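You operate a simulated robot arm through the tools that you are given. There is no shell and no other tool. Be economical: measure what you need, move in short steps, check, and stop when the job is done.

You run a simulated robot arm. Do the job below in one go: nothing can be reset, and whatever is moved stays where it is left.

## Task
Take the purple tray and leave it on the low board of the blue table. Fetch the thick cell labelled "No. 95" from the top shelf of the trolley and set it on the low board of the blue table. Take the orange pack and put it in the steel tray on the top of the grey bench. Fetch the green pack and set it on the clear patch behind the long rack. Take the shunt marked "59" from the top of the grey bench and put it on the left shelf of the grey bench. Push the upper left counter drawer shut. Put the teal relay on the cream block on the top of the parts counter. Put the blue tray on the lower shelf of the small table. Press the zero key of the tally counter two times. Take the resistor block from the green bench top and put it on the top of the wooden table. Take the green cell from the top of the wooden table and leave it on the low board of the wooden table. Pull the locker drawer open. Any order will do. Set down upright: thick cell.

The check looks at the end state, three seconds after you hand in, the way a careful person would. Anything else that was tipped, shoved, dropped, spilled or broken makes it a failure.

## Robot
A 7-joint arm with a vacuum gripper on a trunk, on a base that drives. Base frame: it is fixed to the floor where the robot stands at the start and does not move with it; the origin is under the middle of the robot, x ahead of it, y to its left, z up; the surface under the hand at the start is at about z = 0.85. Units: m, rad, N and s.
Its first joint turns from -2.601 to 2.601 rad. Places, roughly: blue tray (21x15x4 cm) [-3.3, -5, 0.9]; clear patch behind the long rack (63x15 cm) [-0.56, 1.94, 0.78]; cream block (8x5x3 cm) [-3.3, -4.8, 0.9]; green cell [-0.25, -3.25, 0.75]; green pack [-0.25, 2.5, 0.75]; left shelf of the grey bench (52x25 cm) [-0.28, 3.54, 1.28]; locker drawer [-3.4, -6.1, 0.8]; low board of the blue table [1.3, -1.1, 0.2]; low board of the wooden table [0.2, -2.9, 0.2]; lower shelf of the small table [-0.9, -2.9, 0.3]; orange pack [-0.5, 2, 0.75]; purple tray (19x12x2 cm) [0.5, 0, 0.9]; resistor block [-2.5, -1, 0.75]; shunt [-0.25, 2.75, 0.75]; steel tray (20x20x4 cm) [-0.3, 2.4, 0.8]; teal relay [-3.25, -5, 1]; thick cell [0.75, 0.25, 1]; top of the wooden table [0.2, -2.9, 0.8]; upper left counter drawer [-3.2, -4.9, 0.7]; zero key of the tally counter [-3.3, -4.1, 0.9]. Payload 1.06 kg.
Tool frame: the origin (TCP) lies in the middle of the cups' lips, and z points out of the cups. The gripper has 1 cup of 0.024 m across, covering 0.024 by 0.024 m (tool x, y); the bellows give 0.008 m. With the vacuum on, a cup seals on a smooth face that it is pressed against (1 to 4 N); it does not hold porous or soft things. The pull reaches 23 N.
Orientation is told as [roll, pitch, yaw] about the base's x, y, z axes, in that order, counted from this pose: with the cups facing straight down, the tool's x points along the base's -x, its y along +y and its z along -z.

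## Interface
- The arm moves only by the tool servo_tool. Its argument "moves" is a list of rows, each a list of 3 entries, a list of its own where there are three numbers: the turn, a rotation vector about the base's x, y, z in rad, then the shift along the base's x, y, z in mm, then the vacuum: 1 switches it on, 0 off. In form: [[[ax, ay, az], [x, y, z], vac], ...]. A call has 1 to 12 rows; each row shifts and turns the commanded pose from where the row before left it. A row lasts 0.2 s, in which the tool goes at most 0.05 m and 0.15 rad; a call with a longer step from one row to the next is refused whole, and so is a gripper value outside its range. Where a pose cannot be reached the arm comes as near as it can. A force on the tool above 40 N (or 10 N above the force at the start of the call, whichever is more), or a blocked arm, ends the call early, and 0.2 s more pass. The pull builds up within a second once a cup has sealed. Time passes only in rows, and 0.2 s behind the last, so rows that do not move give it time. The reply holds the time, the measured pose of the TCP, the force on the tool along the base axes and the pull of the vacuum, in the units named above and with some noise, with the torque about the TCP (base axes, N m) and any sound that the robot's microphone picked up.
- Cameras (640 x 400 px; columns grow to the right, rows downward): "scene" is now at [0.0357, 0.1845, 1.5628]; the picture's right is [0.17, -0.99, 0.00], its down [-0.68, -0.12, -0.72] and it looks along [0.71, 0.12, -0.69] (base axes); focal length 252 px, centre (320, 200). "wrist" rides on the gripper at [0.078, 0.019, -0.096] in the tool frame; the picture's right is [-0.24, 0.97, 0.00], its down [-0.71, -0.17, -0.69] and it looks along [-0.67, -0.16, 0.73] (tool axes); focal length 243 px, centre (320, 200). There is no depth. A picture from a camera that has moved, and an enlarged one, comes with that camera's place and axes in the base frame and with its lens.
- camera(camera): a new picture of that camera. The clock stands still meanwhile.
- move_column(by): slides the trunk up (or, below 0, down) by that many m; the arm and the scene camera ride with it, the base frame stays. It gives what a move gives, with no picture.
- steer(legs): drives the robot by 1 to 6 legs, each [ahead, turn to the left] in m and rad, along the robot's own axes; the way and the turn of a leg run together, so that a leg with both is an arc; at most 1.5 m and 3.142 rad a leg. The arm and the cameras ride along, it lands a little off, and it stops where it bumps. It gives what a move gives.
- pan_tilt(pan, tilt): turns the head with the scene camera to pan (to the left, within 2.705 rad either way) and tilt (down, from -0.506 to 1.204), counted from straight ahead of the robot. It gives what a move gives.
- inspect(camera, box): a new picture of the part [left, top, right, bottom] of that camera's present view, enlarged. The clock stands still meanwhile.
- sign_off(): hands the job in; it is judged then, once.

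Go step by step. Nothing tells you exact positions but the pictures and the camera data: compare them with the known pose of the tool, close in by small moves and look again before you grip or let go. The budget is 535 turns and 318 pictures, counting those below and the enlarged ones. Unless the task says otherwise, let go and move clear before handing in, and close with one line.

The tools are called as a command line: name --argument value ..., lists and objects as JSON in quotes. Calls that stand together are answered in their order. servo_tool: Moves the arm, as the interface text tells. Its arguments: {"type":"object","properties":{"moves":{"type":"array"}},"required":["moves"]} The other tools are called the same way: move_column (by) slides the trunk up or down; steer (legs) drives the base; pan_tilt (pan, tilt) turns the head that bears the scene camera; camera (camera) takes a picture; inspect (camera, box) takes an enlarged picture of a part of a camera's view; sign_off () hands the job in.

At the start:

```text
clock: 0.0
eef_pos: [0.592, 0.3306, 1.1449]
tcp_rot: [0.0, -0.001, 0.001]
ft_force: [0.3, -0.2, 0.3]
ft_torque: [0.0, 0.01, 0.0]
pull: 0.0
trunk travel left (down, up): [-0.625, 0.085]
robot x, y, heading: [-0.0022, 0.0028, 0.001]
head pan, tilt: [0.168, 0.764]
```

scene: 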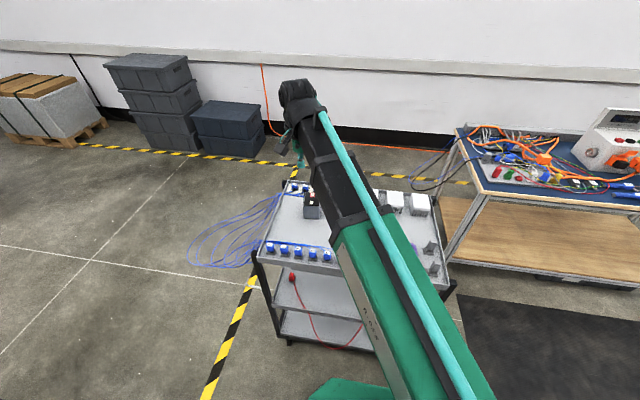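
wrist: 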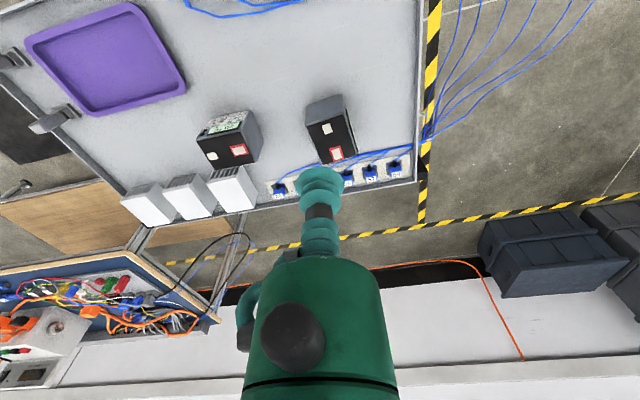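

The trolley is in front of me, with the purple tray and two black cells on top of it. I'll zoom in on them to read the labels.

inspect --camera "wrist" --box '[180, 80, 380, 205]'

inspect --camera "scene" --box '[240, 160, 480, 310]'

```text
3.20 times, centred on (280, 142) of wrist
camera zoom: at [0.5143, 0.3507, 1.2399], right [0.24, 0.97, 0.0], down [0.71, -0.17, 0.69], along [0.67, -0.16, -0.73], focal length 776 px, centre (448, 384)
```

zoom: 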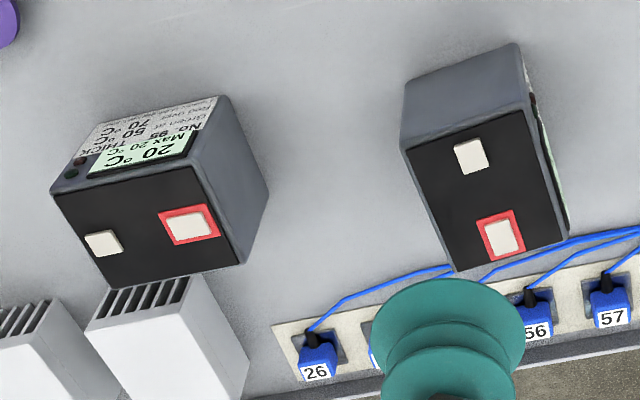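

```text
2.67 times, centred on (360, 235) of scene
camera zoom: at [0.0357, 0.1845, 1.5628], right [0.17, -0.99, 0.0], down [-0.68, -0.12, -0.72], along [0.71, 0.12, -0.69], focal length 672 px, centre (213, 107)
```

zoom: 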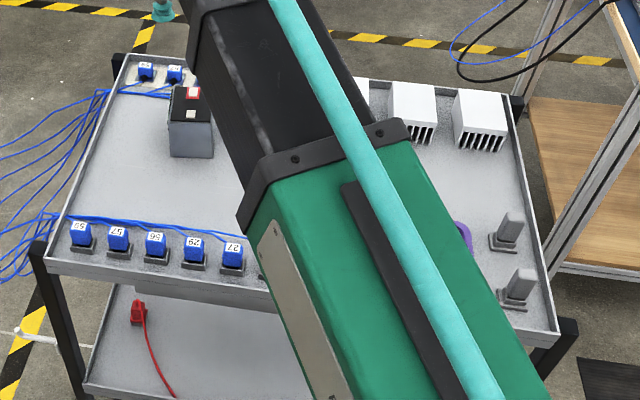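

inspect --camera "wrist" --box '[190, 105, 270, 155]'

camera --camera "wrist"

```text
8.00 times, centred on (230, 130) of wrist
camera zoom: at [0.5143, 0.3507, 1.2399], right [0.24, 0.97, 0.0], down [0.71, -0.17, 0.69], along [0.67, -0.16, -0.73], focal length 1941 px, centre (1040, 760)
```

zoom: 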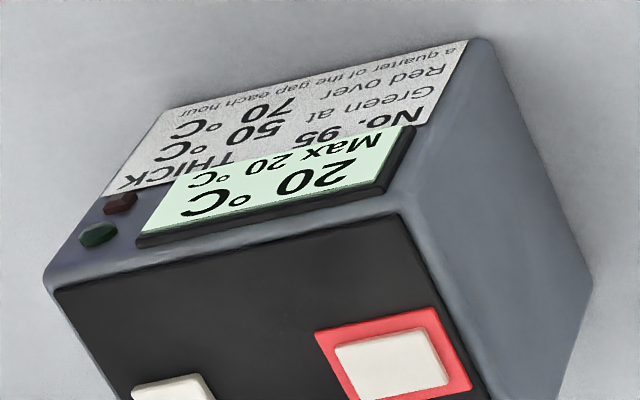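

```text
312 pictures are left
camera wrist: at [0.5143, 0.3507, 1.2399], right [0.24, 0.97, 0.0], down [0.71, -0.17, 0.69], along [0.67, -0.16, -0.73], focal length 243 px, centre (320, 200)
```

wrist: 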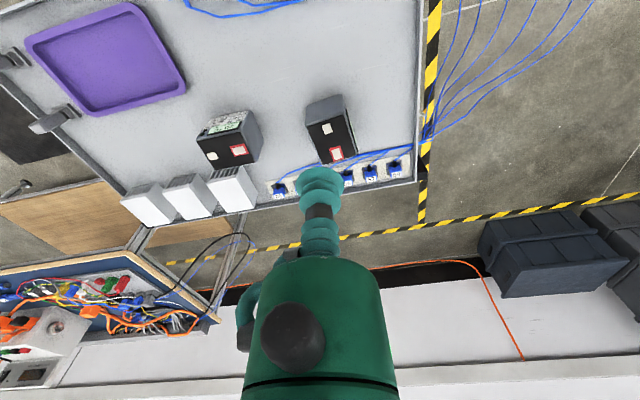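

pan_tilt --pan -0.75 --tilt 0.6

camera --camera "scene"

```text
clock: 1.2
eef_pos: [0.5917, 0.3288, 1.1441]
tcp_rot: [0.0, 0.0, -0.001]
ft_force: [-0.2, 0.2, -0.1]
ft_torque: [-0.02, -0.01, 0.01]
pull: 0.0
trunk travel left (down, up): [-0.625, 0.085]
robot x, y, heading: [-0.0018, 0.0, 0.004]
head pan, tilt: [-0.75, 0.6]
```

```text
311 pictures are left
camera scene: at [0.0192, 0.1106, 1.5769], right [-0.68, -0.73, 0.0], down [-0.41, 0.39, -0.83], along [0.6, -0.56, -0.56], focal length 252 px, centre (320, 200)
```

scene: 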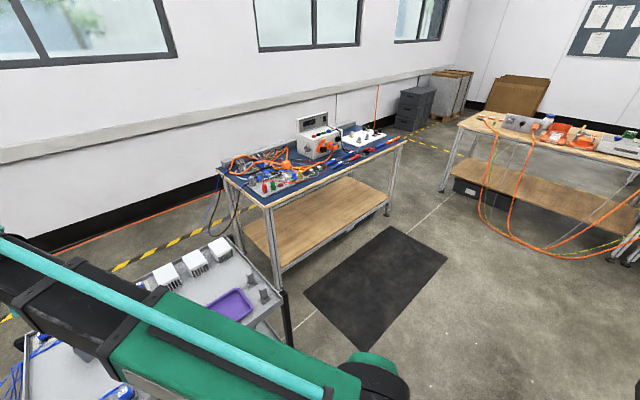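

The blue table's low board is mostly clear. I'll fetch the purple tray first, so I'm moving the tool above its centre at about (0.537, 0.048).

servo_tool --moves '[[[0, 0, 0], [-9, -46, 0], 0], [[0, 0, 0], [-9, -47, 0], 0], [[0, 0, 0], [-9, -47, 0], 0], [[0, 0, 0], [-9, -47, -10], 0], [[0, 0, 0], [-9, -47, -20], 0], [[0, 0, 0], [-10, -47, -20], 0], [[0, 0, 0], [0, 0, -40], 0], [[0, 0, 0], [0, 0, -30], 0]]'

camera --camera "wrist"

```text
refused: row 5 steps farther than a row can; nothing moved
```

```text
310 pictures are left
camera wrist: at [0.5143, 0.3507, 1.2399], right [0.24, 0.97, 0.0], down [0.71, -0.17, 0.69], along [0.67, -0.16, -0.73], focal length 243 px, centre (320, 200)
```

wrist: 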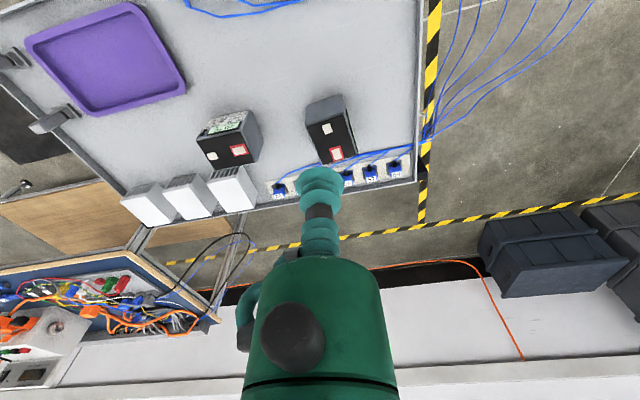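

I see the same view, because that call had a step over the limit. I'll repeat the move in shorter steps.

servo_tool --moves '[[[0, 0, 0], [-8, -40, 0], 0], [[0, 0, 0], [-8, -40, 0], 0], [[0, 0, 0], [-8, -40, 0], 0], [[0, 0, 0], [-8, -40, 0], 0], [[0, 0, 0], [-8, -40, -20], 0], [[0, 0, 0], [-8, -40, -20], 0], [[0, 0, 0], [-7, -40, -20], 0], [[0, 0, 0], [0, 0, -40], 0], [[0, 0, 0], [0, 0, -30], 0]]'

camera --camera "wrist"

```text
clock: 3.2
eef_pos: [0.5388, 0.0522, 1.0147]
tcp_rot: [0.001, 0.0, 0.001]
ft_force: [-0.6, -0.3, -0.2]
ft_torque: [0.0, 0.03, -0.04]
pull: 0.1
trunk travel left (down, up): [-0.625, 0.085]
robot x, y, heading: [0.0002, 0.003, -0.005]
head pan, tilt: [-0.75, 0.6]
```

```text
309 pictures are left
camera wrist: at [0.4603, 0.0713, 1.1104], right [0.23, 0.97, 0.0], down [0.71, -0.17, 0.69], along [0.67, -0.16, -0.73], focal length 243 px, centre (320, 200)
```

wrist: 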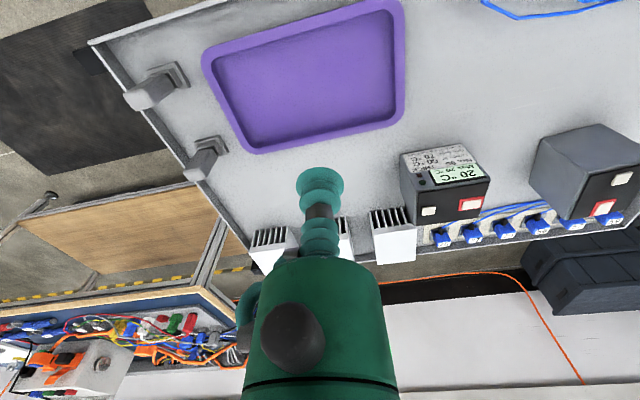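

The tray's centre checks out at about (0.538, 0.045). I'm descending towards its floor with the vacuum on.

servo_tool --moves '[[[0, 0, 0], [0, -6, -40], 0], [[0, 0, 0], [0, 0, -40], 0], [[0, 0, 0], [0, 0, -40], 0], [[0, 0, 0], [0, 0, -15], 1], [[0, 0, 0], [0, 0, -10], 1], [[0, 0, 0], [0, 0, 0], 1]]'

```text
clock: 4.6
eef_pos: [0.5374, 0.0456, 0.8697]
tcp_rot: [0.001, 0.0, 0.0]
ft_force: [0.2, -0.5, 0.6]
ft_torque: [0.05, 0.0, 0.02]
pull: 0.1
trunk travel left (down, up): [-0.625, 0.085]
robot x, y, heading: [-0.002, 0.0016, -0.001]
head pan, tilt: [-0.75, 0.6]
```

servo_tool --moves '[[[0, 0, 0], [0, 0, -4], 1], [[0, 0, 0], [0, 0, -4], 1], [[0, 0, 0], [0, 0, -3], 1], [[0, 0, 0], [0, 0, -2], 1], [[0, 0, 0], [0, 0, 0], 1]]'

camera --camera "wrist"

```text
clock: 5.8
eef_pos: [0.5371, 0.0457, 0.8564]
tcp_rot: [0.0, 0.0, -0.001]
ft_force: [-0.3, -0.5, -0.1]
ft_torque: [0.0, -0.04, 0.01]
pull: 23.4
trunk travel left (down, up): [-0.625, 0.085]
robot x, y, heading: [-0.0015, -0.0017, 0.0]
head pan, tilt: [-0.75, 0.6]
```

```text
308 pictures are left
camera wrist: at [0.4593, 0.0646, 0.9519], right [0.24, 0.97, 0.0], down [0.71, -0.17, 0.69], along [0.67, -0.16, -0.73], focal length 243 px, centre (320, 200)
```

wrist: 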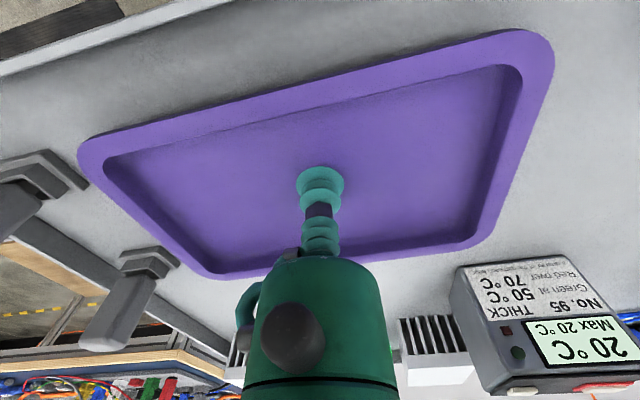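

The cup sealed with full pull. I'm lifting the tray, then turning right and driving down beside the blue table.

servo_tool --moves '[[[0, 0, 0], [0, 0, 15], 1], [[0, 0, 0], [0, 0, 30], 1], [[0, 0, 0], [0, 0, 40], 1], [[0, 0, 0], [0, 0, 40], 1], [[0, 0, 0], [0, 0, 40], 1], [[0, 0, 0], [0, 0, 40], 1], [[0, 0, 0], [0, 0, 0], 1]]'

steer --legs '[[0, -1.571], [1.1, 0], [0, 1.571]]'

pan_tilt --pan -0.1 --tilt 0.75

camera --camera "scene"

camera --camera "wrist"

```text
clock: 7.4
eef_pos: [0.5379, 0.0463, 1.0618]
tcp_rot: [0.0, 0.0, 0.0]
ft_force: [-0.3, 0.9, -2.2]
ft_torque: [0.02, -0.01, 0.02]
pull: 23.4
trunk travel left (down, up): [-0.625, 0.085]
robot x, y, heading: [0.0008, 0.0006, 0.001]
head pan, tilt: [-0.75, 0.6]
```

```text
clock: 20.7
eef_pos: [0.5421, -1.0586, 1.0606]
tcp_rot: [0.001, 0.0, 0.013]
ft_force: [0.2, 0.6, -1.2]
ft_torque: [-0.01, 0.0, 0.03]
pull: 22.3
trunk travel left (down, up): [-0.625, 0.085]
robot x, y, heading: [0.0067, -1.1112, 0.01]
head pan, tilt: [-0.75, 0.6]
```

```text
clock: 21.8
eef_pos: [0.544, -1.0579, 1.0611]
tcp_rot: [0.0, 0.002, 0.013]
ft_force: [-0.4, -0.1, -1.1]
ft_torque: [0.03, -0.03, -0.02]
pull: 23.1
trunk travel left (down, up): [-0.625, 0.085]
robot x, y, heading: [0.0057, -1.1109, 0.011]
head pan, tilt: [-0.099, 0.75]
```

```text
307 pictures are left
camera scene: at [0.0403, -0.9476, 1.564], right [-0.09, -1.0, 0.0], down [-0.68, 0.06, -0.73], along [0.73, -0.06, -0.68], focal length 252 px, centre (320, 200)
```

scene: 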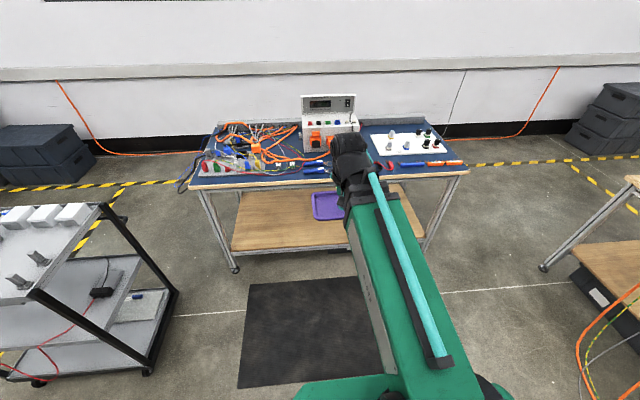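

```text
306 pictures are left
camera wrist: at [0.4642, -1.0383, 1.1564], right [0.22, 0.97, 0.0], down [0.71, -0.16, 0.69], along [0.67, -0.15, -0.73], focal length 243 px, centre (320, 200)
```

wrist: 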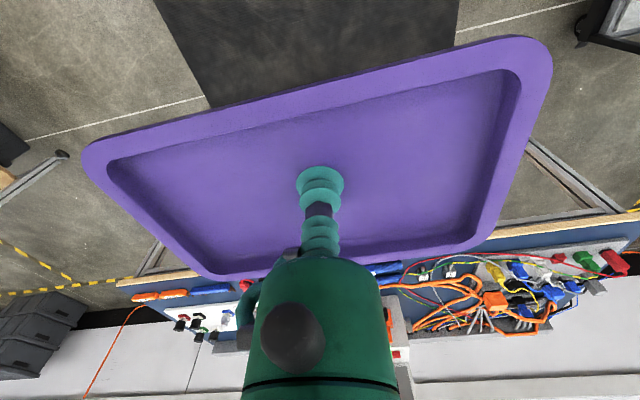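

The blue table's front edge is at x≈1.05 and its top at about z 0.76, with the board front at x≈1.08. I'm lowering the trunk, then moving forward a bit.

move_column --by -0.6

camera --camera "scene"

camera --camera "wrist"

```text
refused: -0.6 is not a number from -0.4 to 0.4
```

```text
305 pictures are left
camera scene: at [0.0403, -0.9476, 1.564], right [-0.09, -1.0, 0.0], down [-0.68, 0.06, -0.73], along [0.73, -0.06, -0.68], focal length 252 px, centre (320, 200)
```

scene: 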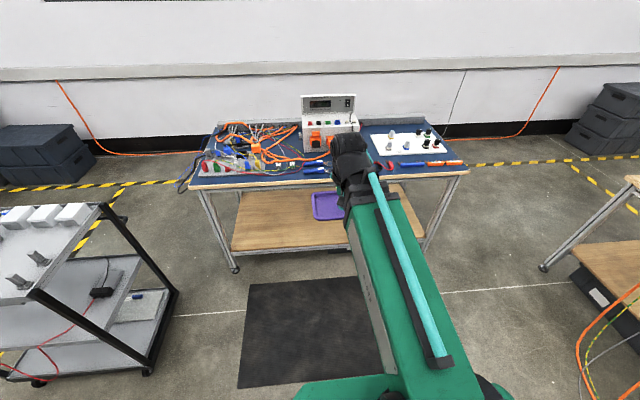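

```text
304 pictures are left
camera wrist: at [0.4642, -1.0383, 1.1564], right [0.22, 0.97, 0.0], down [0.71, -0.16, 0.69], along [0.67, -0.15, -0.73], focal length 243 px, centre (320, 200)
```

wrist: 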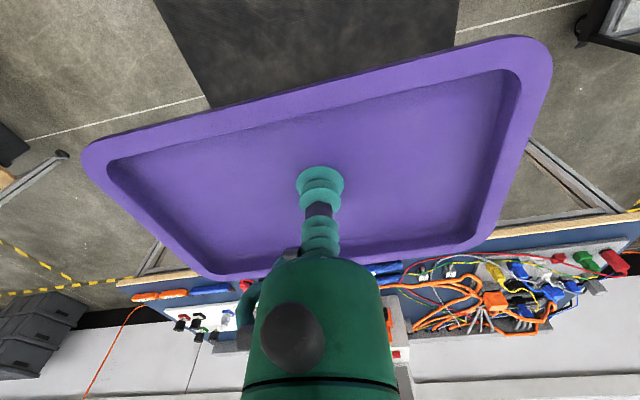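

The trunk moves at most 0.4 m per call, so I'll lower it in two steps.

move_column --by -0.4

move_column --by -0.2

steer --legs '[[0.3, 0]]'

camera --camera "scene"

camera --camera "wrist"

```text
clock: 25.6
eef_pos: [0.5431, -1.0584, 0.6599]
tcp_rot: [0.0, 0.0, 0.012]
ft_force: [-0.1, 0.6, -1.4]
ft_torque: [0.01, -0.01, 0.0]
pull: 23.0
trunk travel left (down, up): [-0.225, 0.485]
robot x, y, heading: [0.0075, -1.111, 0.013]
head pan, tilt: [-0.099, 0.75]
```

```text
clock: 27.8
eef_pos: [0.543, -1.0575, 0.4606]
tcp_rot: [0.0, 0.0, 0.012]
ft_force: [0.3, -0.2, -0.7]
ft_torque: [0.01, -0.01, -0.03]
pull: 22.3
trunk travel left (down, up): [-0.025, 0.685]
robot x, y, heading: [0.0052, -1.1131, 0.014]
head pan, tilt: [-0.099, 0.75]
```

```text
clock: 29.8
eef_pos: [0.8347, -1.0537, 0.4609]
tcp_rot: [-0.001, 0.0, 0.013]
ft_force: [-0.2, -0.6, -0.6]
ft_torque: [0.01, 0.0, -0.02]
pull: 22.6
trunk travel left (down, up): [-0.025, 0.685]
robot x, y, heading: [0.2993, -1.1095, 0.014]
head pan, tilt: [-0.099, 0.75]
```

```text
303 pictures are left
camera scene: at [0.3327, -0.944, 0.964], right [-0.09, -1.0, 0.0], down [-0.68, 0.06, -0.73], along [0.73, -0.06, -0.68], focal length 252 px, centre (320, 200)
```

scene: 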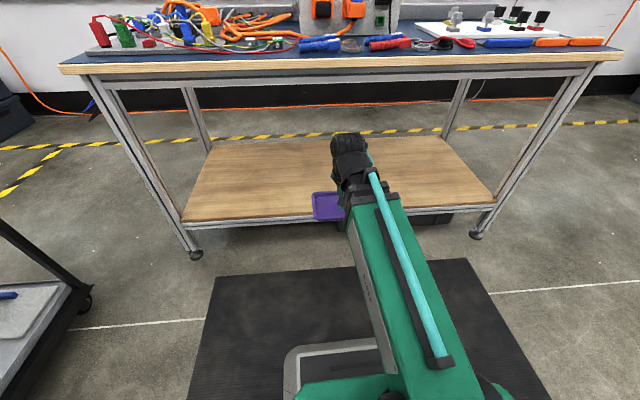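

```text
302 pictures are left
camera wrist: at [0.7567, -1.0346, 0.5564], right [0.22, 0.97, 0.0], down [0.71, -0.16, 0.69], along [0.67, -0.15, -0.73], focal length 243 px, centre (320, 200)
```

wrist: 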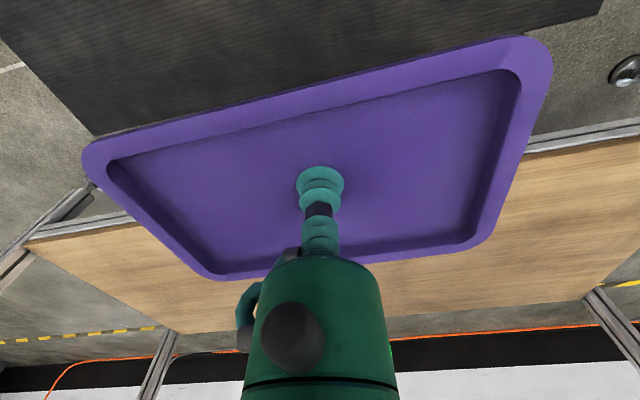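

The board is clear and the geometry agrees: front at x≈1.07 and z≈0.2. I'm lowering the tool to z 0.31, then extending in under the table top.

servo_tool --moves '[[[0, 0, 0], [0, 0, -40], 1], [[0, 0, 0], [0, 0, -40], 1], [[0, 0, 0], [10, 0, -40], 1], [[0, 0, 0], [30, -10, -30], 1], [[0, 0, 0], [40, -10, 0], 1], [[0, 0, 0], [40, -10, 0], 1], [[0, 0, 0], [40, -10, 0], 1], [[0, 0, 0], [0, 0, 0], 1]]'

camera --camera "scene"

```text
clock: 31.6
eef_pos: [0.9928, -1.0965, 0.307]
tcp_rot: [-0.001, 0.0, 0.013]
ft_force: [0.2, -0.1, -1.4]
ft_torque: [0.0, 0.05, -0.03]
pull: 22.8
trunk travel left (down, up): [-0.025, 0.685]
robot x, y, heading: [0.2937, -1.1031, 0.01]
head pan, tilt: [-0.099, 0.75]
```

```text
301 pictures are left
camera scene: at [0.3326, -0.944, 0.964], right [-0.09, -1.0, 0.0], down [-0.68, 0.06, -0.73], along [0.73, -0.06, -0.68], focal length 252 px, centre (320, 200)
```

scene: 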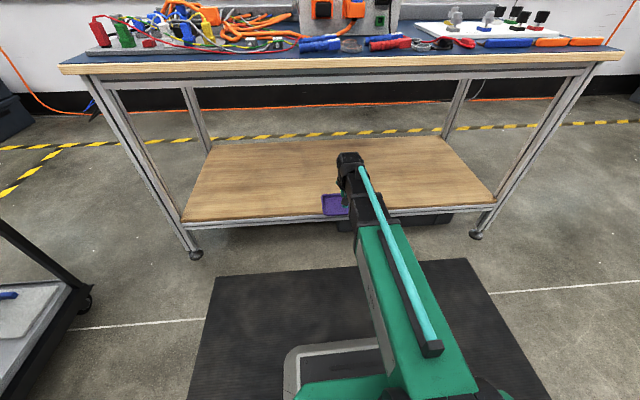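

servo_tool --moves '[[[0, 0, 0], [40, -10, 0], 1], [[0, 0, 0], [40, -10, 0], 1], [[0, 0, 0], [40, -10, 0], 1], [[0, 0, 0], [40, -10, 0], 1], [[0, 0, 0], [40, -10, 0], 1], [[0, 0, 0], [35, 0, 0], 1], [[0, 0, 0], [0, 0, -30], 1], [[0, 0, 0], [0, 0, -20], 1], [[0, 0, 0], [0, 0, 0], 1]]'

camera --camera "scene"

camera --camera "wrist"

```text
clock: 33.6
eef_pos: [1.2293, -1.1427, 0.2607]
tcp_rot: [0.0, 0.001, 0.013]
ft_force: [-0.7, 0.0, -1.3]
ft_torque: [-0.02, 0.0, -0.03]
pull: 22.5
trunk travel left (down, up): [-0.025, 0.685]
robot x, y, heading: [0.2974, -1.1064, 0.012]
head pan, tilt: [-0.099, 0.75]
```

```text
300 pictures are left
camera scene: at [0.3327, -0.944, 0.964], right [-0.09, -1.0, 0.0], down [-0.68, 0.06, -0.73], along [0.73, -0.06, -0.68], focal length 252 px, centre (320, 200)
```

scene: 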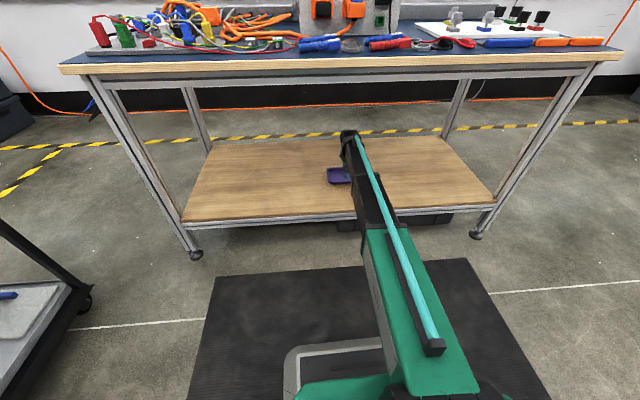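

```text
299 pictures are left
camera wrist: at [1.1513, -1.1234, 0.3563], right [0.22, 0.97, 0.0], down [0.71, -0.16, 0.69], along [0.67, -0.15, -0.73], focal length 243 px, centre (320, 200)
```

wrist: 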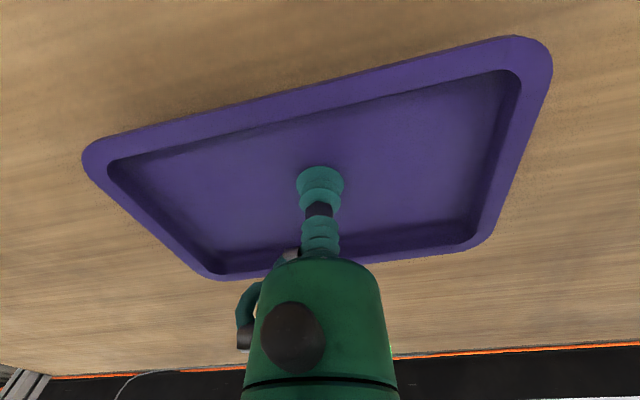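

The tray is well inside the board. I'm lowering it gently until it touches.

servo_tool --moves '[[[0, 0, 0], [0, 0, -20], 1], [[0, 0, 0], [0, 0, -12], 1], [[0, 0, 0], [0, 0, -8], 1], [[0, 0, 0], [0, 0, -4], 1], [[0, 0, 0], [0, 0, 0], 1]]'

```text
clock: 34.1
eef_pos: [1.2308, -1.1429, 0.245]
tcp_rot: [-0.002, -0.009, 0.012]
ft_force: [-3.3, 0.0, 29.1]
ft_torque: [-0.02, 0.02, -0.02]
pull: 23.1
trunk travel left (down, up): [-0.025, 0.685]
robot x, y, heading: [0.2972, -1.1067, 0.006]
head pan, tilt: [-0.099, 0.75]
stopped in row 2: the force on the tool passed its limit at 49 N (the readings are from after the stop); the commanded pose is now the measured one
```

The board turned out higher than I reckoned, at z≈0.24, and the tray is already on it. I'm easing up a little and releasing.

servo_tool --moves '[[[0, 0, 0], [0, 0, 4], 1], [[0, 0, 0], [0, 0, 0], 0], [[0, 0, 0], [0, 0, 0], 0], [[0, 0, 0], [0, 0, 0], 0], [[0, 0, 0], [0, 0, 0], 0]]'

```text
clock: 35.3
eef_pos: [1.2298, -1.1433, 0.2447]
tcp_rot: [0.0, -0.005, 0.011]
ft_force: [-3.1, 1.2, 18.3]
ft_torque: [-0.06, -0.08, -0.01]
pull: 0.1
trunk travel left (down, up): [-0.025, 0.685]
robot x, y, heading: [0.2989, -1.1044, 0.014]
head pan, tilt: [-0.099, 0.75]
```

servo_tool --moves '[[[0, 0, 0], [0, 0, 15], 0], [[0, 0, 0], [0, 0, 25], 0], [[0, 0, 0], [0, 0, 15], 0], [[0, 0, 0], [-40, 0, 0], 0], [[0, 0, 0], [-40, 0, 0], 0], [[0, 0, 0], [-40, 0, 0], 0], [[0, 0, 0], [-40, 0, 0], 0], [[0, 0, 0], [-40, 0, 0], 0], [[0, 0, 0], [-40, 0, 20], 0], [[0, 0, 0], [-40, 0, 20], 0], [[0, 0, 0], [-40, 0, 20], 0], [[0, 0, 0], [-40, 20, 20], 0]]'

camera --camera "scene"

```text
clock: 37.9
eef_pos: [0.868, -1.122, 0.3778]
tcp_rot: [0.0, -0.004, 0.01]
ft_force: [0.6, 0.5, 0.0]
ft_torque: [-0.02, 0.02, 0.0]
pull: 0.1
trunk travel left (down, up): [-0.025, 0.685]
robot x, y, heading: [0.2963, -1.103, 0.009]
head pan, tilt: [-0.099, 0.75]
```

```text
298 pictures are left
camera scene: at [0.3328, -0.9441, 0.964], right [-0.09, -1.0, 0.0], down [-0.68, 0.06, -0.73], along [0.73, -0.06, -0.68], focal length 252 px, centre (320, 200)
```

scene: 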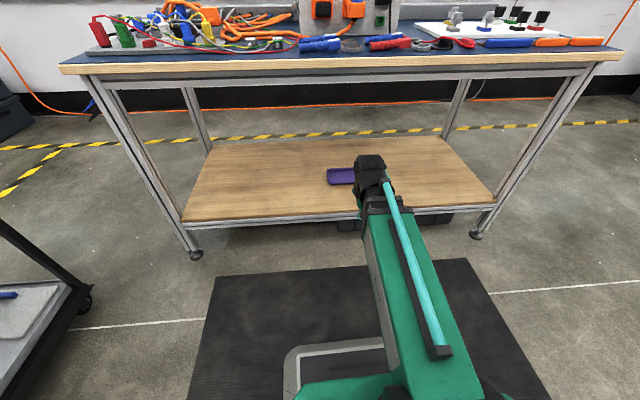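

The tray sits on the board. Next I back off, raise the trunk and return to the trolley for the cell.

steer --legs '[[-0.3, 0]]'

move_column --by 0.4

move_column --by 0.2

servo_tool --moves '[[[0, 0, 0], [0, 0, 40], 0], [[0, 0, 0], [0, 0, 40], 0], [[0, 0, 0], [0, 0, 40], 0], [[0, 0, 0], [0, 0, 40], 0], [[0, 0, 0], [0, 0, 40], 0]]'

steer --legs '[[0, 1.571], [1.1, 0], [0, -1.571]]'

camera --camera "wrist"

```text
clock: 40.0
eef_pos: [0.5608, -1.1268, 0.3766]
tcp_rot: [0.0, -0.004, 0.011]
ft_force: [-0.7, 0.3, 0.0]
ft_torque: [0.05, 0.01, 0.0]
pull: 0.1
trunk travel left (down, up): [-0.025, 0.685]
robot x, y, heading: [-0.0132, -1.1147, 0.011]
head pan, tilt: [-0.099, 0.75]
```

```text
clock: 43.8
eef_pos: [0.5612, -1.1245, 0.7779]
tcp_rot: [0.0, -0.004, 0.011]
ft_force: [0.3, -0.3, -0.2]
ft_torque: [0.02, 0.01, 0.01]
pull: 0.1
trunk travel left (down, up): [-0.425, 0.285]
robot x, y, heading: [-0.008, -1.1084, 0.012]
head pan, tilt: [-0.099, 0.75]
```

```text
clock: 46.0
eef_pos: [0.5614, -1.1254, 0.9783]
tcp_rot: [0.0, -0.003, 0.014]
ft_force: [-0.2, -0.5, 0.2]
ft_torque: [-0.01, 0.02, -0.02]
pull: 0.1
trunk travel left (down, up): [-0.625, 0.085]
robot x, y, heading: [-0.0113, -1.1113, 0.012]
head pan, tilt: [-0.099, 0.75]
```

```text
clock: 47.2
eef_pos: [0.5624, -1.1248, 1.1765]
tcp_rot: [-0.005, -0.018, 0.011]
ft_force: [9.3, -0.7, -15.3]
ft_torque: [-0.21, -0.25, -0.15]
pull: 0.0
trunk travel left (down, up): [-0.625, 0.085]
robot x, y, heading: [-0.007, -1.109, 0.015]
head pan, tilt: [-0.099, 0.75]
stopped in row 5: the force on the tool passed its limit at 56 N (the readings are from after the stop); the commanded pose is now the measured one
```

```text
clock: 60.4
eef_pos: [0.5812, -0.0407, 1.1769]
tcp_rot: [-0.001, -0.014, -0.016]
ft_force: [14.5, -0.5, -31.7]
ft_torque: [-0.55, -1.09, -0.23]
pull: 0.0
trunk travel left (down, up): [-0.625, 0.085]
robot x, y, heading: [0.0074, -0.0143, -0.012]
head pan, tilt: [-0.099, 0.75]
```

```text
297 pictures are left
camera wrist: at [0.5022, -0.0195, 1.2699], right [0.25, 0.97, 0.0], down [0.69, -0.18, 0.7], along [0.67, -0.17, -0.72], focal length 243 px, centre (320, 200)
```

wrist: 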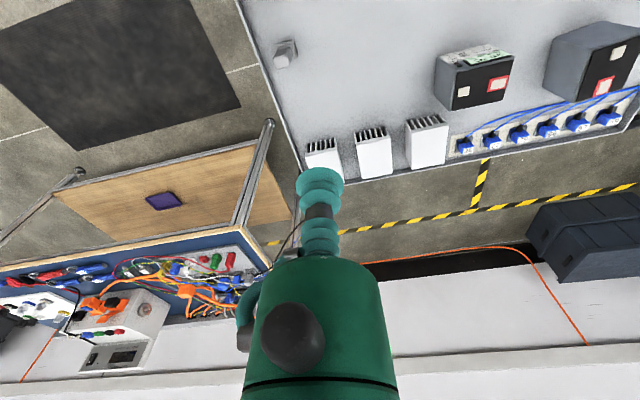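

The arm met something of its own when raised that far while retracted, so I'll drop it a bit. Then I'll move nearer the cell.

servo_tool --moves '[[[0, 0, 0], [10, 20, -30], 0], [[0, 0, 0], [10, 30, -30], 0], [[0, 0, 0], [0, 40, 0], 0], [[0, 0, 0], [0, 40, 0], 0], [[0, 0, 0], [0, 20, 0], 0], [[0, 0, 0], [0, 0, 0], 0]]'

camera --camera "wrist"

```text
clock: 61.8
eef_pos: [0.601, 0.1087, 1.1156]
tcp_rot: [-0.001, -0.015, -0.016]
ft_force: [-0.2, 0.0, 0.0]
ft_torque: [-0.03, -0.01, -0.01]
pull: 0.0
trunk travel left (down, up): [-0.625, 0.085]
robot x, y, heading: [0.0071, -0.0118, -0.015]
head pan, tilt: [-0.099, 0.75]
```

```text
296 pictures are left
camera wrist: at [0.5221, 0.1303, 1.2094], right [0.25, 0.97, 0.0], down [0.69, -0.18, 0.7], along [0.67, -0.17, -0.72], focal length 243 px, centre (320, 200)
```

wrist: 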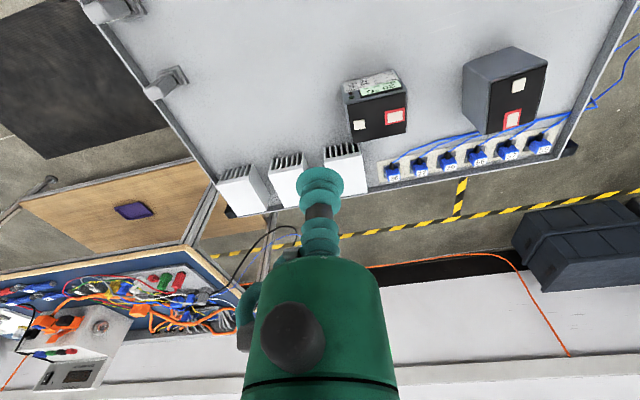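

servo_tool --moves '[[[0, 0.015, 0.014], [25, 40, -40], 0], [[0, 0, 0], [20, 18, -40], 0], [[0, 0, 0], [0, 0, 0], 0]]'

inspect --camera "wrist" --box '[220, 40, 420, 165]'

```text
refused: row 1 steps farther than a row can; nothing moved
```

```text
3.20 times, centred on (320, 102) of wrist
camera zoom: at [0.5221, 0.1303, 1.2094], right [0.25, 0.97, 0.0], down [0.69, -0.18, 0.7], along [0.67, -0.17, -0.72], focal length 776 px, centre (320, 512)
```

zoom: 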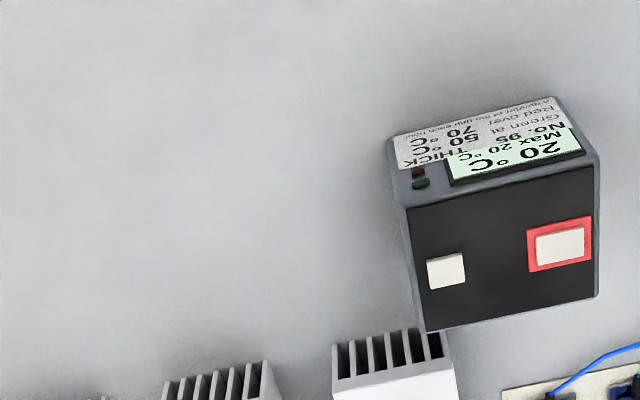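

servo_tool --moves '[[[0, 0.015, 0.014], [10, 20, -40], 0], [[0, 0, 0], [15, 20, -35], 0], [[0, 0, 0], [20, 18, -20], 0], [[0, 0, 0], [0, 0, 0], 0]]'

inspect --camera "wrist" --box '[220, 80, 420, 205]'

```text
clock: 62.8
eef_pos: [0.6458, 0.1667, 1.0207]
tcp_rot: [-0.003, -0.001, -0.002]
ft_force: [-0.2, 0.0, 0.7]
ft_torque: [0.02, 0.02, 0.0]
pull: 0.1
trunk travel left (down, up): [-0.625, 0.085]
robot x, y, heading: [0.0081, -0.0103, -0.011]
head pan, tilt: [-0.099, 0.75]
```

```text
3.20 times, centred on (320, 142) of wrist
camera zoom: at [0.5681, 0.1874, 1.1161], right [0.24, 0.97, 0.0], down [0.71, -0.17, 0.69], along [0.67, -0.16, -0.73], focal length 776 px, centre (320, 384)
```

zoom: 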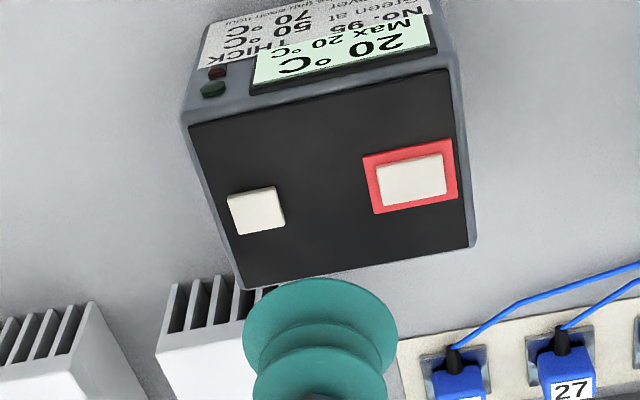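

I read the top face as x 0.647–0.699, y 0.133–0.20 at z≈0.926, with a 24 mm gap between the terminals. The cup goes at (0.662, 0.164), just on the near side of that gap.

servo_tool --moves '[[[0, 0, 0], [16, -3, -30], 0], [[0, 0, 0], [0, 0, -30], 0], [[0, 0, 0], [0, 0, -15], 0], [[0, 0, 0], [0, 0, -10], 0], [[0, 0, 0], [0, 0, 0], 0]]'

inspect --camera "wrist" --box '[220, 110, 420, 235]'

```text
clock: 64.0
eef_pos: [0.6609, 0.1643, 0.9351]
tcp_rot: [-0.002, -0.003, -0.002]
ft_force: [0.2, -1.1, 1.0]
ft_torque: [0.01, 0.0, 0.01]
pull: 0.1
trunk travel left (down, up): [-0.625, 0.085]
robot x, y, heading: [0.0068, -0.0099, -0.011]
head pan, tilt: [-0.099, 0.75]
```

```text
3.20 times, centred on (320, 172) of wrist
camera zoom: at [0.5832, 0.1837, 1.0306], right [0.24, 0.97, 0.0], down [0.71, -0.17, 0.69], along [0.67, -0.16, -0.73], focal length 776 px, centre (320, 288)
```

zoom: 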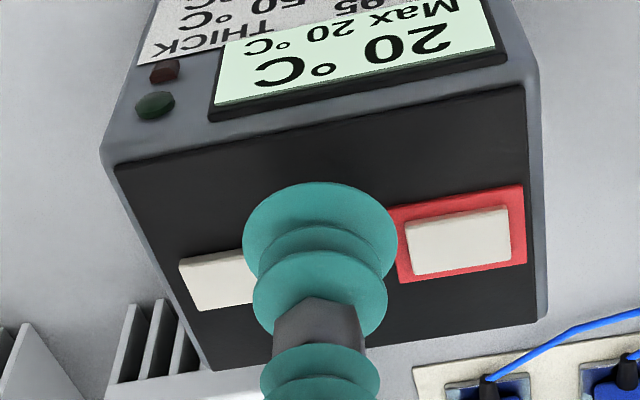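

servo_tool --moves '[[[0, 0, 0], [0, 0, -5], 1], [[0, 0, 0], [0, 0, -3], 1], [[0, 0, 0], [0, 0, -2], 1], [[0, 0, 0], [0, 0, 0], 1], [[0, 0, 0], [0, 0, 0], 1]]'

```text
clock: 65.2
eef_pos: [0.6602, 0.1641, 0.9251]
tcp_rot: [-0.003, -0.003, 0.001]
ft_force: [-1.7, 0.6, 4.6]
ft_torque: [0.03, 0.02, -0.01]
pull: 23.0
trunk travel left (down, up): [-0.625, 0.085]
robot x, y, heading: [0.0032, -0.0137, -0.012]
head pan, tilt: [-0.099, 0.75]
```

The cup sealed. I'm lifting the cell and driving back the same way.

servo_tool --moves '[[[0, 0, 0], [0, 0, 10], 1], [[0, 0, 0], [0, 0, 20], 1], [[0, 0, 0], [0, 0, 30], 1], [[0, 0, 0], [0, 0, 40], 1], [[0, 0, 0], [0, 0, 40], 1], [[0, 0, 0], [-40, 0, 0], 1], [[0, 0, 0], [-40, 0, 0], 1], [[0, 0, 0], [0, 0, 0], 1]]'

camera --camera "wrist"

```text
clock: 67.0
eef_pos: [0.5823, 0.1622, 1.0642]
tcp_rot: [-0.001, -0.001, -0.001]
ft_force: [0.0, -0.6, -7.3]
ft_torque: [-0.01, 0.07, 0.0]
pull: 22.7
trunk travel left (down, up): [-0.625, 0.085]
robot x, y, heading: [0.009, -0.011, -0.01]
head pan, tilt: [-0.099, 0.75]
```

```text
292 pictures are left
camera wrist: at [0.505, 0.1828, 1.1589], right [0.24, 0.97, 0.0], down [0.71, -0.17, 0.69], along [0.67, -0.16, -0.73], focal length 243 px, centre (320, 200)
```

wrist: 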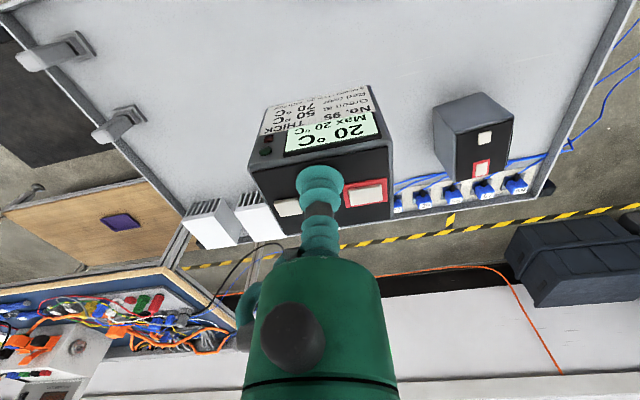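

steer --legs '[[0, -1.56], [1.05, 0], [0, 1.571]]'

move_column --by -0.4

move_column --by -0.2

steer --legs '[[0.3, 0]]'

camera --camera "scene"

```text
clock: 80.0
eef_pos: [0.5715, -0.8763, 1.0637]
tcp_rot: [-0.003, 0.002, -0.012]
ft_force: [-0.7, -0.5, -6.7]
ft_torque: [0.0, 0.1, 0.0]
pull: 23.0
trunk travel left (down, up): [-0.625, 0.085]
robot x, y, heading: [-0.0006, -1.0463, -0.025]
head pan, tilt: [-0.099, 0.75]
```

```text
clock: 83.8
eef_pos: [0.5729, -0.8758, 0.6635]
tcp_rot: [-0.001, -0.001, -0.009]
ft_force: [0.6, -1.0, -7.2]
ft_torque: [0.0, 0.11, 0.01]
pull: 23.4
trunk travel left (down, up): [-0.225, 0.485]
robot x, y, heading: [-0.0006, -1.0464, -0.018]
head pan, tilt: [-0.099, 0.75]
```

```text
clock: 86.0
eef_pos: [0.5728, -0.8755, 0.4631]
tcp_rot: [-0.002, -0.001, -0.011]
ft_force: [0.4, 0.7, -5.6]
ft_torque: [-0.01, 0.1, 0.0]
pull: 22.7
trunk travel left (down, up): [-0.025, 0.685]
robot x, y, heading: [-0.0008, -1.0443, -0.025]
head pan, tilt: [-0.099, 0.75]
```

```text
clock: 88.0
eef_pos: [0.8719, -0.8838, 0.4629]
tcp_rot: [-0.003, 0.0, -0.009]
ft_force: [-0.1, -0.5, -7.3]
ft_torque: [-0.03, 0.1, 0.0]
pull: 23.0
trunk travel left (down, up): [-0.025, 0.685]
robot x, y, heading: [0.2968, -1.0522, -0.025]
head pan, tilt: [-0.099, 0.75]
```

```text
291 pictures are left
camera scene: at [0.3374, -0.8907, 0.9639], right [-0.12, -0.99, 0.0], down [-0.68, 0.08, -0.73], along [0.73, -0.09, -0.68], focal length 252 px, centre (320, 200)
```

scene: 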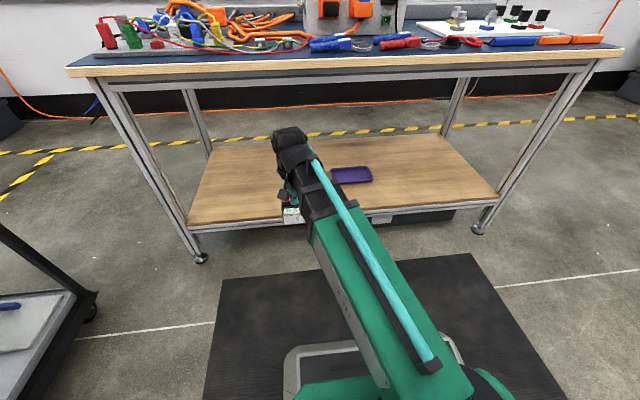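

servo_tool --moves '[[[0, 0, 0], [0, 0, -40], 1], [[0, 0, 0], [20, 0, -35], 1], [[0, 0, 0], [40, 0, 0], 1], [[0, 0, 0], [40, 0, 0], 1], [[0, 0, 0], [40, 0, 0], 1], [[0, 0, 0], [40, 0, 0], 1], [[0, 0, 0], [40, 0, 0], 1], [[0, 0, 0], [40, 0, 0], 1], [[0, 0, 0], [40, 0, 0], 1], [[0, 0, 0], [40, 0, -20], 1], [[0, 0, 0], [15, 0, -20], 1], [[0, 0, 0], [0, 0, 0], 1]]'

camera --camera "scene"

camera --camera "wrist"

```text
clock: 90.6
eef_pos: [1.2232, -0.8862, 0.3473]
tcp_rot: [-0.001, 0.0, -0.01]
ft_force: [0.8, -0.2, -6.5]
ft_torque: [-0.02, 0.08, -0.02]
pull: 22.8
trunk travel left (down, up): [-0.025, 0.685]
robot x, y, heading: [0.2939, -1.0511, -0.024]
head pan, tilt: [-0.099, 0.75]
```

```text
290 pictures are left
camera scene: at [0.3376, -0.8907, 0.9639], right [-0.12, -0.99, 0.0], down [-0.68, 0.08, -0.73], along [0.73, -0.09, -0.68], focal length 252 px, centre (320, 200)
```

scene: 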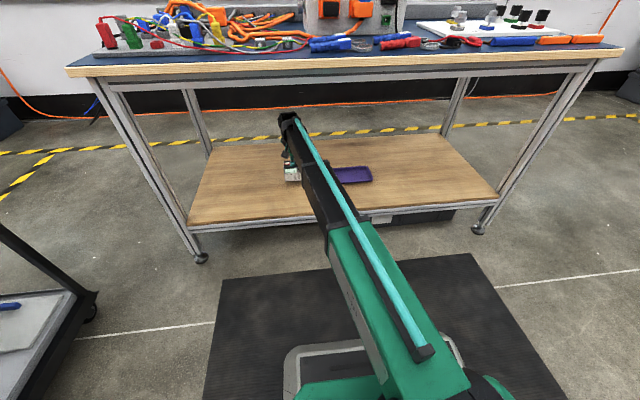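

```text
289 pictures are left
camera wrist: at [1.1467, -0.8646, 0.443], right [0.25, 0.97, 0.0], down [0.71, -0.18, 0.69], along [0.66, -0.17, -0.73], focal length 243 px, centre (320, 200)
```

wrist: 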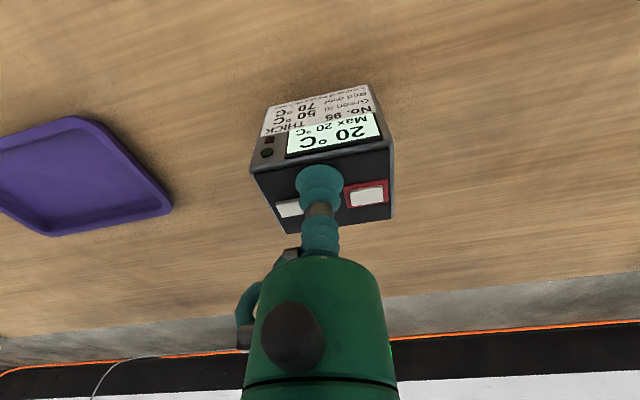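

servo_tool --moves '[[[0, 0, 0], [0, 0, -10], 1], [[0, 0, 0], [0, 0, -6], 1], [[0, 0, 0], [0, 0, -3], 1], [[0, 0, 0], [0, 0, 0], 1]]'

```text
clock: 91.6
eef_pos: [1.2268, -0.8842, 0.3293]
tcp_rot: [-0.003, 0.0, -0.01]
ft_force: [-0.3, 1.2, -7.0]
ft_torque: [0.02, 0.08, 0.01]
pull: 23.3
trunk travel left (down, up): [-0.025, 0.685]
robot x, y, heading: [0.296, -1.0507, -0.024]
head pan, tilt: [-0.099, 0.75]
```

servo_tool --moves '[[[0, 0, 0], [0, 0, -2], 1], [[0, 0, 0], [0, 0, -2], 1], [[0, 0, 0], [0, 0, -2], 1], [[0, 0, 0], [0, 0, -1], 1], [[0, 0, 0], [0, 0, 0], 1]]'

```text
clock: 92.8
eef_pos: [1.2251, -0.8842, 0.323]
tcp_rot: [-0.001, 0.001, -0.011]
ft_force: [-6.9, -0.8, 10.7]
ft_torque: [0.05, -0.25, 0.0]
pull: 22.9
trunk travel left (down, up): [-0.025, 0.685]
robot x, y, heading: [0.2946, -1.0531, -0.024]
head pan, tilt: [-0.099, 0.75]
```

Now the force is +10 N, so the cell is on the board. I'm releasing and withdrawing.

servo_tool --moves '[[[0, 0, 0], [0, 0, 1], 0], [[0, 0, 0], [0, 0, 0], 0], [[0, 0, 0], [0, 0, 0], 0], [[0, 0, 0], [0, 0, 0], 0], [[0, 0, 0], [0, 0, 0], 0], [[0, 0, 0], [0, 0, 10], 0], [[0, 0, 0], [0, 0, 25], 0], [[0, 0, 0], [0, 0, 25], 0]]'

camera --camera "wrist"

```text
clock: 94.6
eef_pos: [1.2274, -0.884, 0.3837]
tcp_rot: [0.0, 0.0, -0.01]
ft_force: [0.0, 0.1, -0.3]
ft_torque: [0.0, 0.01, -0.01]
pull: 0.0
trunk travel left (down, up): [-0.025, 0.685]
robot x, y, heading: [0.2966, -1.0521, -0.025]
head pan, tilt: [-0.099, 0.75]
```

```text
288 pictures are left
camera wrist: at [1.1498, -0.8628, 0.479], right [0.25, 0.97, 0.0], down [0.71, -0.18, 0.69], along [0.66, -0.17, -0.73], focal length 243 px, centre (320, 200)
```

wrist: 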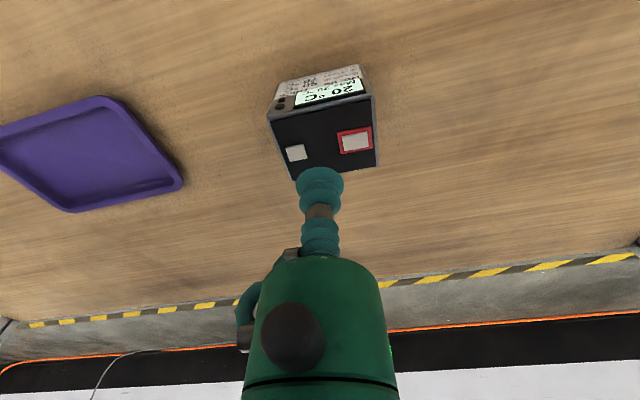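

Tray and cell are done. I'm retracting and backing off, then turning to look at the wooden table.

servo_tool --moves '[[[0, 0, 0], [-40, 0, 0], 0], [[0, 0, 0], [-40, 0, 0], 0], [[0, 0, 0], [-40, 0, 0], 0], [[0, 0, 0], [-40, 0, 0], 0], [[0, 0, 0], [-40, 0, 0], 0], [[0, 0, 0], [-40, 0, 0], 0], [[0, 0, 0], [-40, 0, 0], 0], [[0, 0, 0], [-40, 0, 20], 0], [[0, 0, 0], [-40, 0, 20], 0], [[0, 0, 0], [0, -40, 20], 0], [[0, 0, 0], [0, -40, 20], 0], [[0, 0, 0], [0, -40, 20], 0]]'

steer --legs '[[-0.35, 0]]'

move_column --by 0.4

move_column --by 0.2

steer --legs '[[0, -1.546]]'

camera --camera "scene"

```text
clock: 97.2
eef_pos: [0.8652, -1.005, 0.4834]
tcp_rot: [-0.002, 0.001, -0.01]
ft_force: [-0.1, 0.8, 0.2]
ft_torque: [-0.03, -0.02, -0.01]
pull: 0.1
trunk travel left (down, up): [-0.025, 0.685]
robot x, y, heading: [0.2967, -1.0533, -0.025]
head pan, tilt: [-0.099, 0.75]
```

```text
clock: 99.5
eef_pos: [0.5202, -0.9998, 0.4849]
tcp_rot: [-0.002, 0.0, -0.017]
ft_force: [-0.1, -0.1, -0.8]
ft_torque: [0.02, -0.04, 0.02]
pull: 0.0
trunk travel left (down, up): [-0.025, 0.685]
robot x, y, heading: [-0.0516, -1.0423, -0.033]
head pan, tilt: [-0.099, 0.75]
```

```text
clock: 103.3
eef_pos: [0.52, -1.0001, 0.8838]
tcp_rot: [-0.001, -0.001, -0.017]
ft_force: [-0.2, 0.4, 0.8]
ft_torque: [0.02, 0.02, -0.01]
pull: 0.0
trunk travel left (down, up): [-0.425, 0.285]
robot x, y, heading: [-0.0522, -1.0419, -0.026]
head pan, tilt: [-0.099, 0.75]
```

```text
clock: 105.5
eef_pos: [0.5205, -0.9998, 1.0825]
tcp_rot: [-0.002, 0.0, -0.018]
ft_force: [-0.1, 0.3, 0.1]
ft_torque: [0.0, 0.01, -0.01]
pull: 0.1
trunk travel left (down, up): [-0.625, 0.085]
robot x, y, heading: [-0.0519, -1.0424, -0.029]
head pan, tilt: [-0.099, 0.75]
```

```text
clock: 109.7
eef_pos: [-0.0117, -1.6142, 1.0839]
tcp_rot: [-0.001, -0.001, -1.596]
ft_force: [0.5, 0.3, -0.3]
ft_torque: [0.0, 0.01, 0.02]
pull: 0.1
trunk travel left (down, up): [-0.625, 0.085]
robot x, y, heading: [-0.0506, -1.0431, -1.612]
head pan, tilt: [-0.099, 0.75]
```

```text
287 pictures are left
camera scene: at [0.1086, -1.0858, 1.564], right [-0.99, 0.14, 0.0], down [0.09, 0.68, -0.73], along [-0.1, -0.72, -0.68], focal length 252 px, centre (320, 200)
```

scene: 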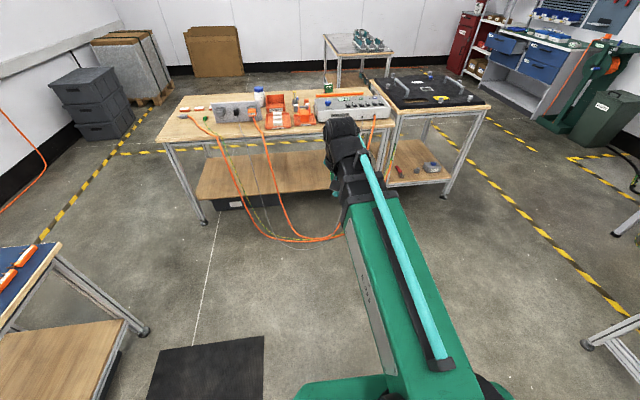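

inspect --camera "scene" --box '[150, 30, 510, 255]'

inspect --camera "scene" --box '[150, 75, 350, 200]'

```text
1.78 times, centred on (330, 142) of scene
camera zoom: at [0.1086, -1.0858, 1.564], right [-0.99, 0.14, 0.0], down [0.09, 0.68, -0.73], along [-0.1, -0.72, -0.68], focal length 448 px, centre (302, 302)
```

zoom: 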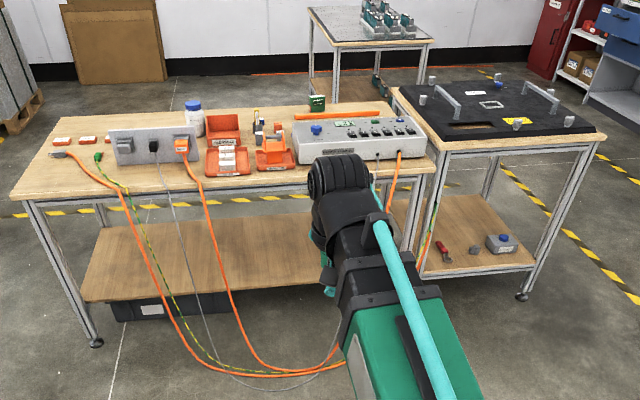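

```text
3.20 times, centred on (250, 138) of scene
camera zoom: at [0.1086, -1.0858, 1.564], right [-0.99, 0.14, 0.0], down [0.09, 0.68, -0.73], along [-0.1, -0.72, -0.68], focal length 806 px, centre (544, 400)
```

zoom: 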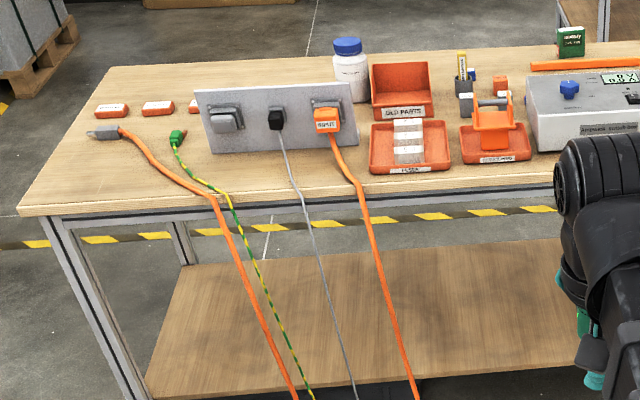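

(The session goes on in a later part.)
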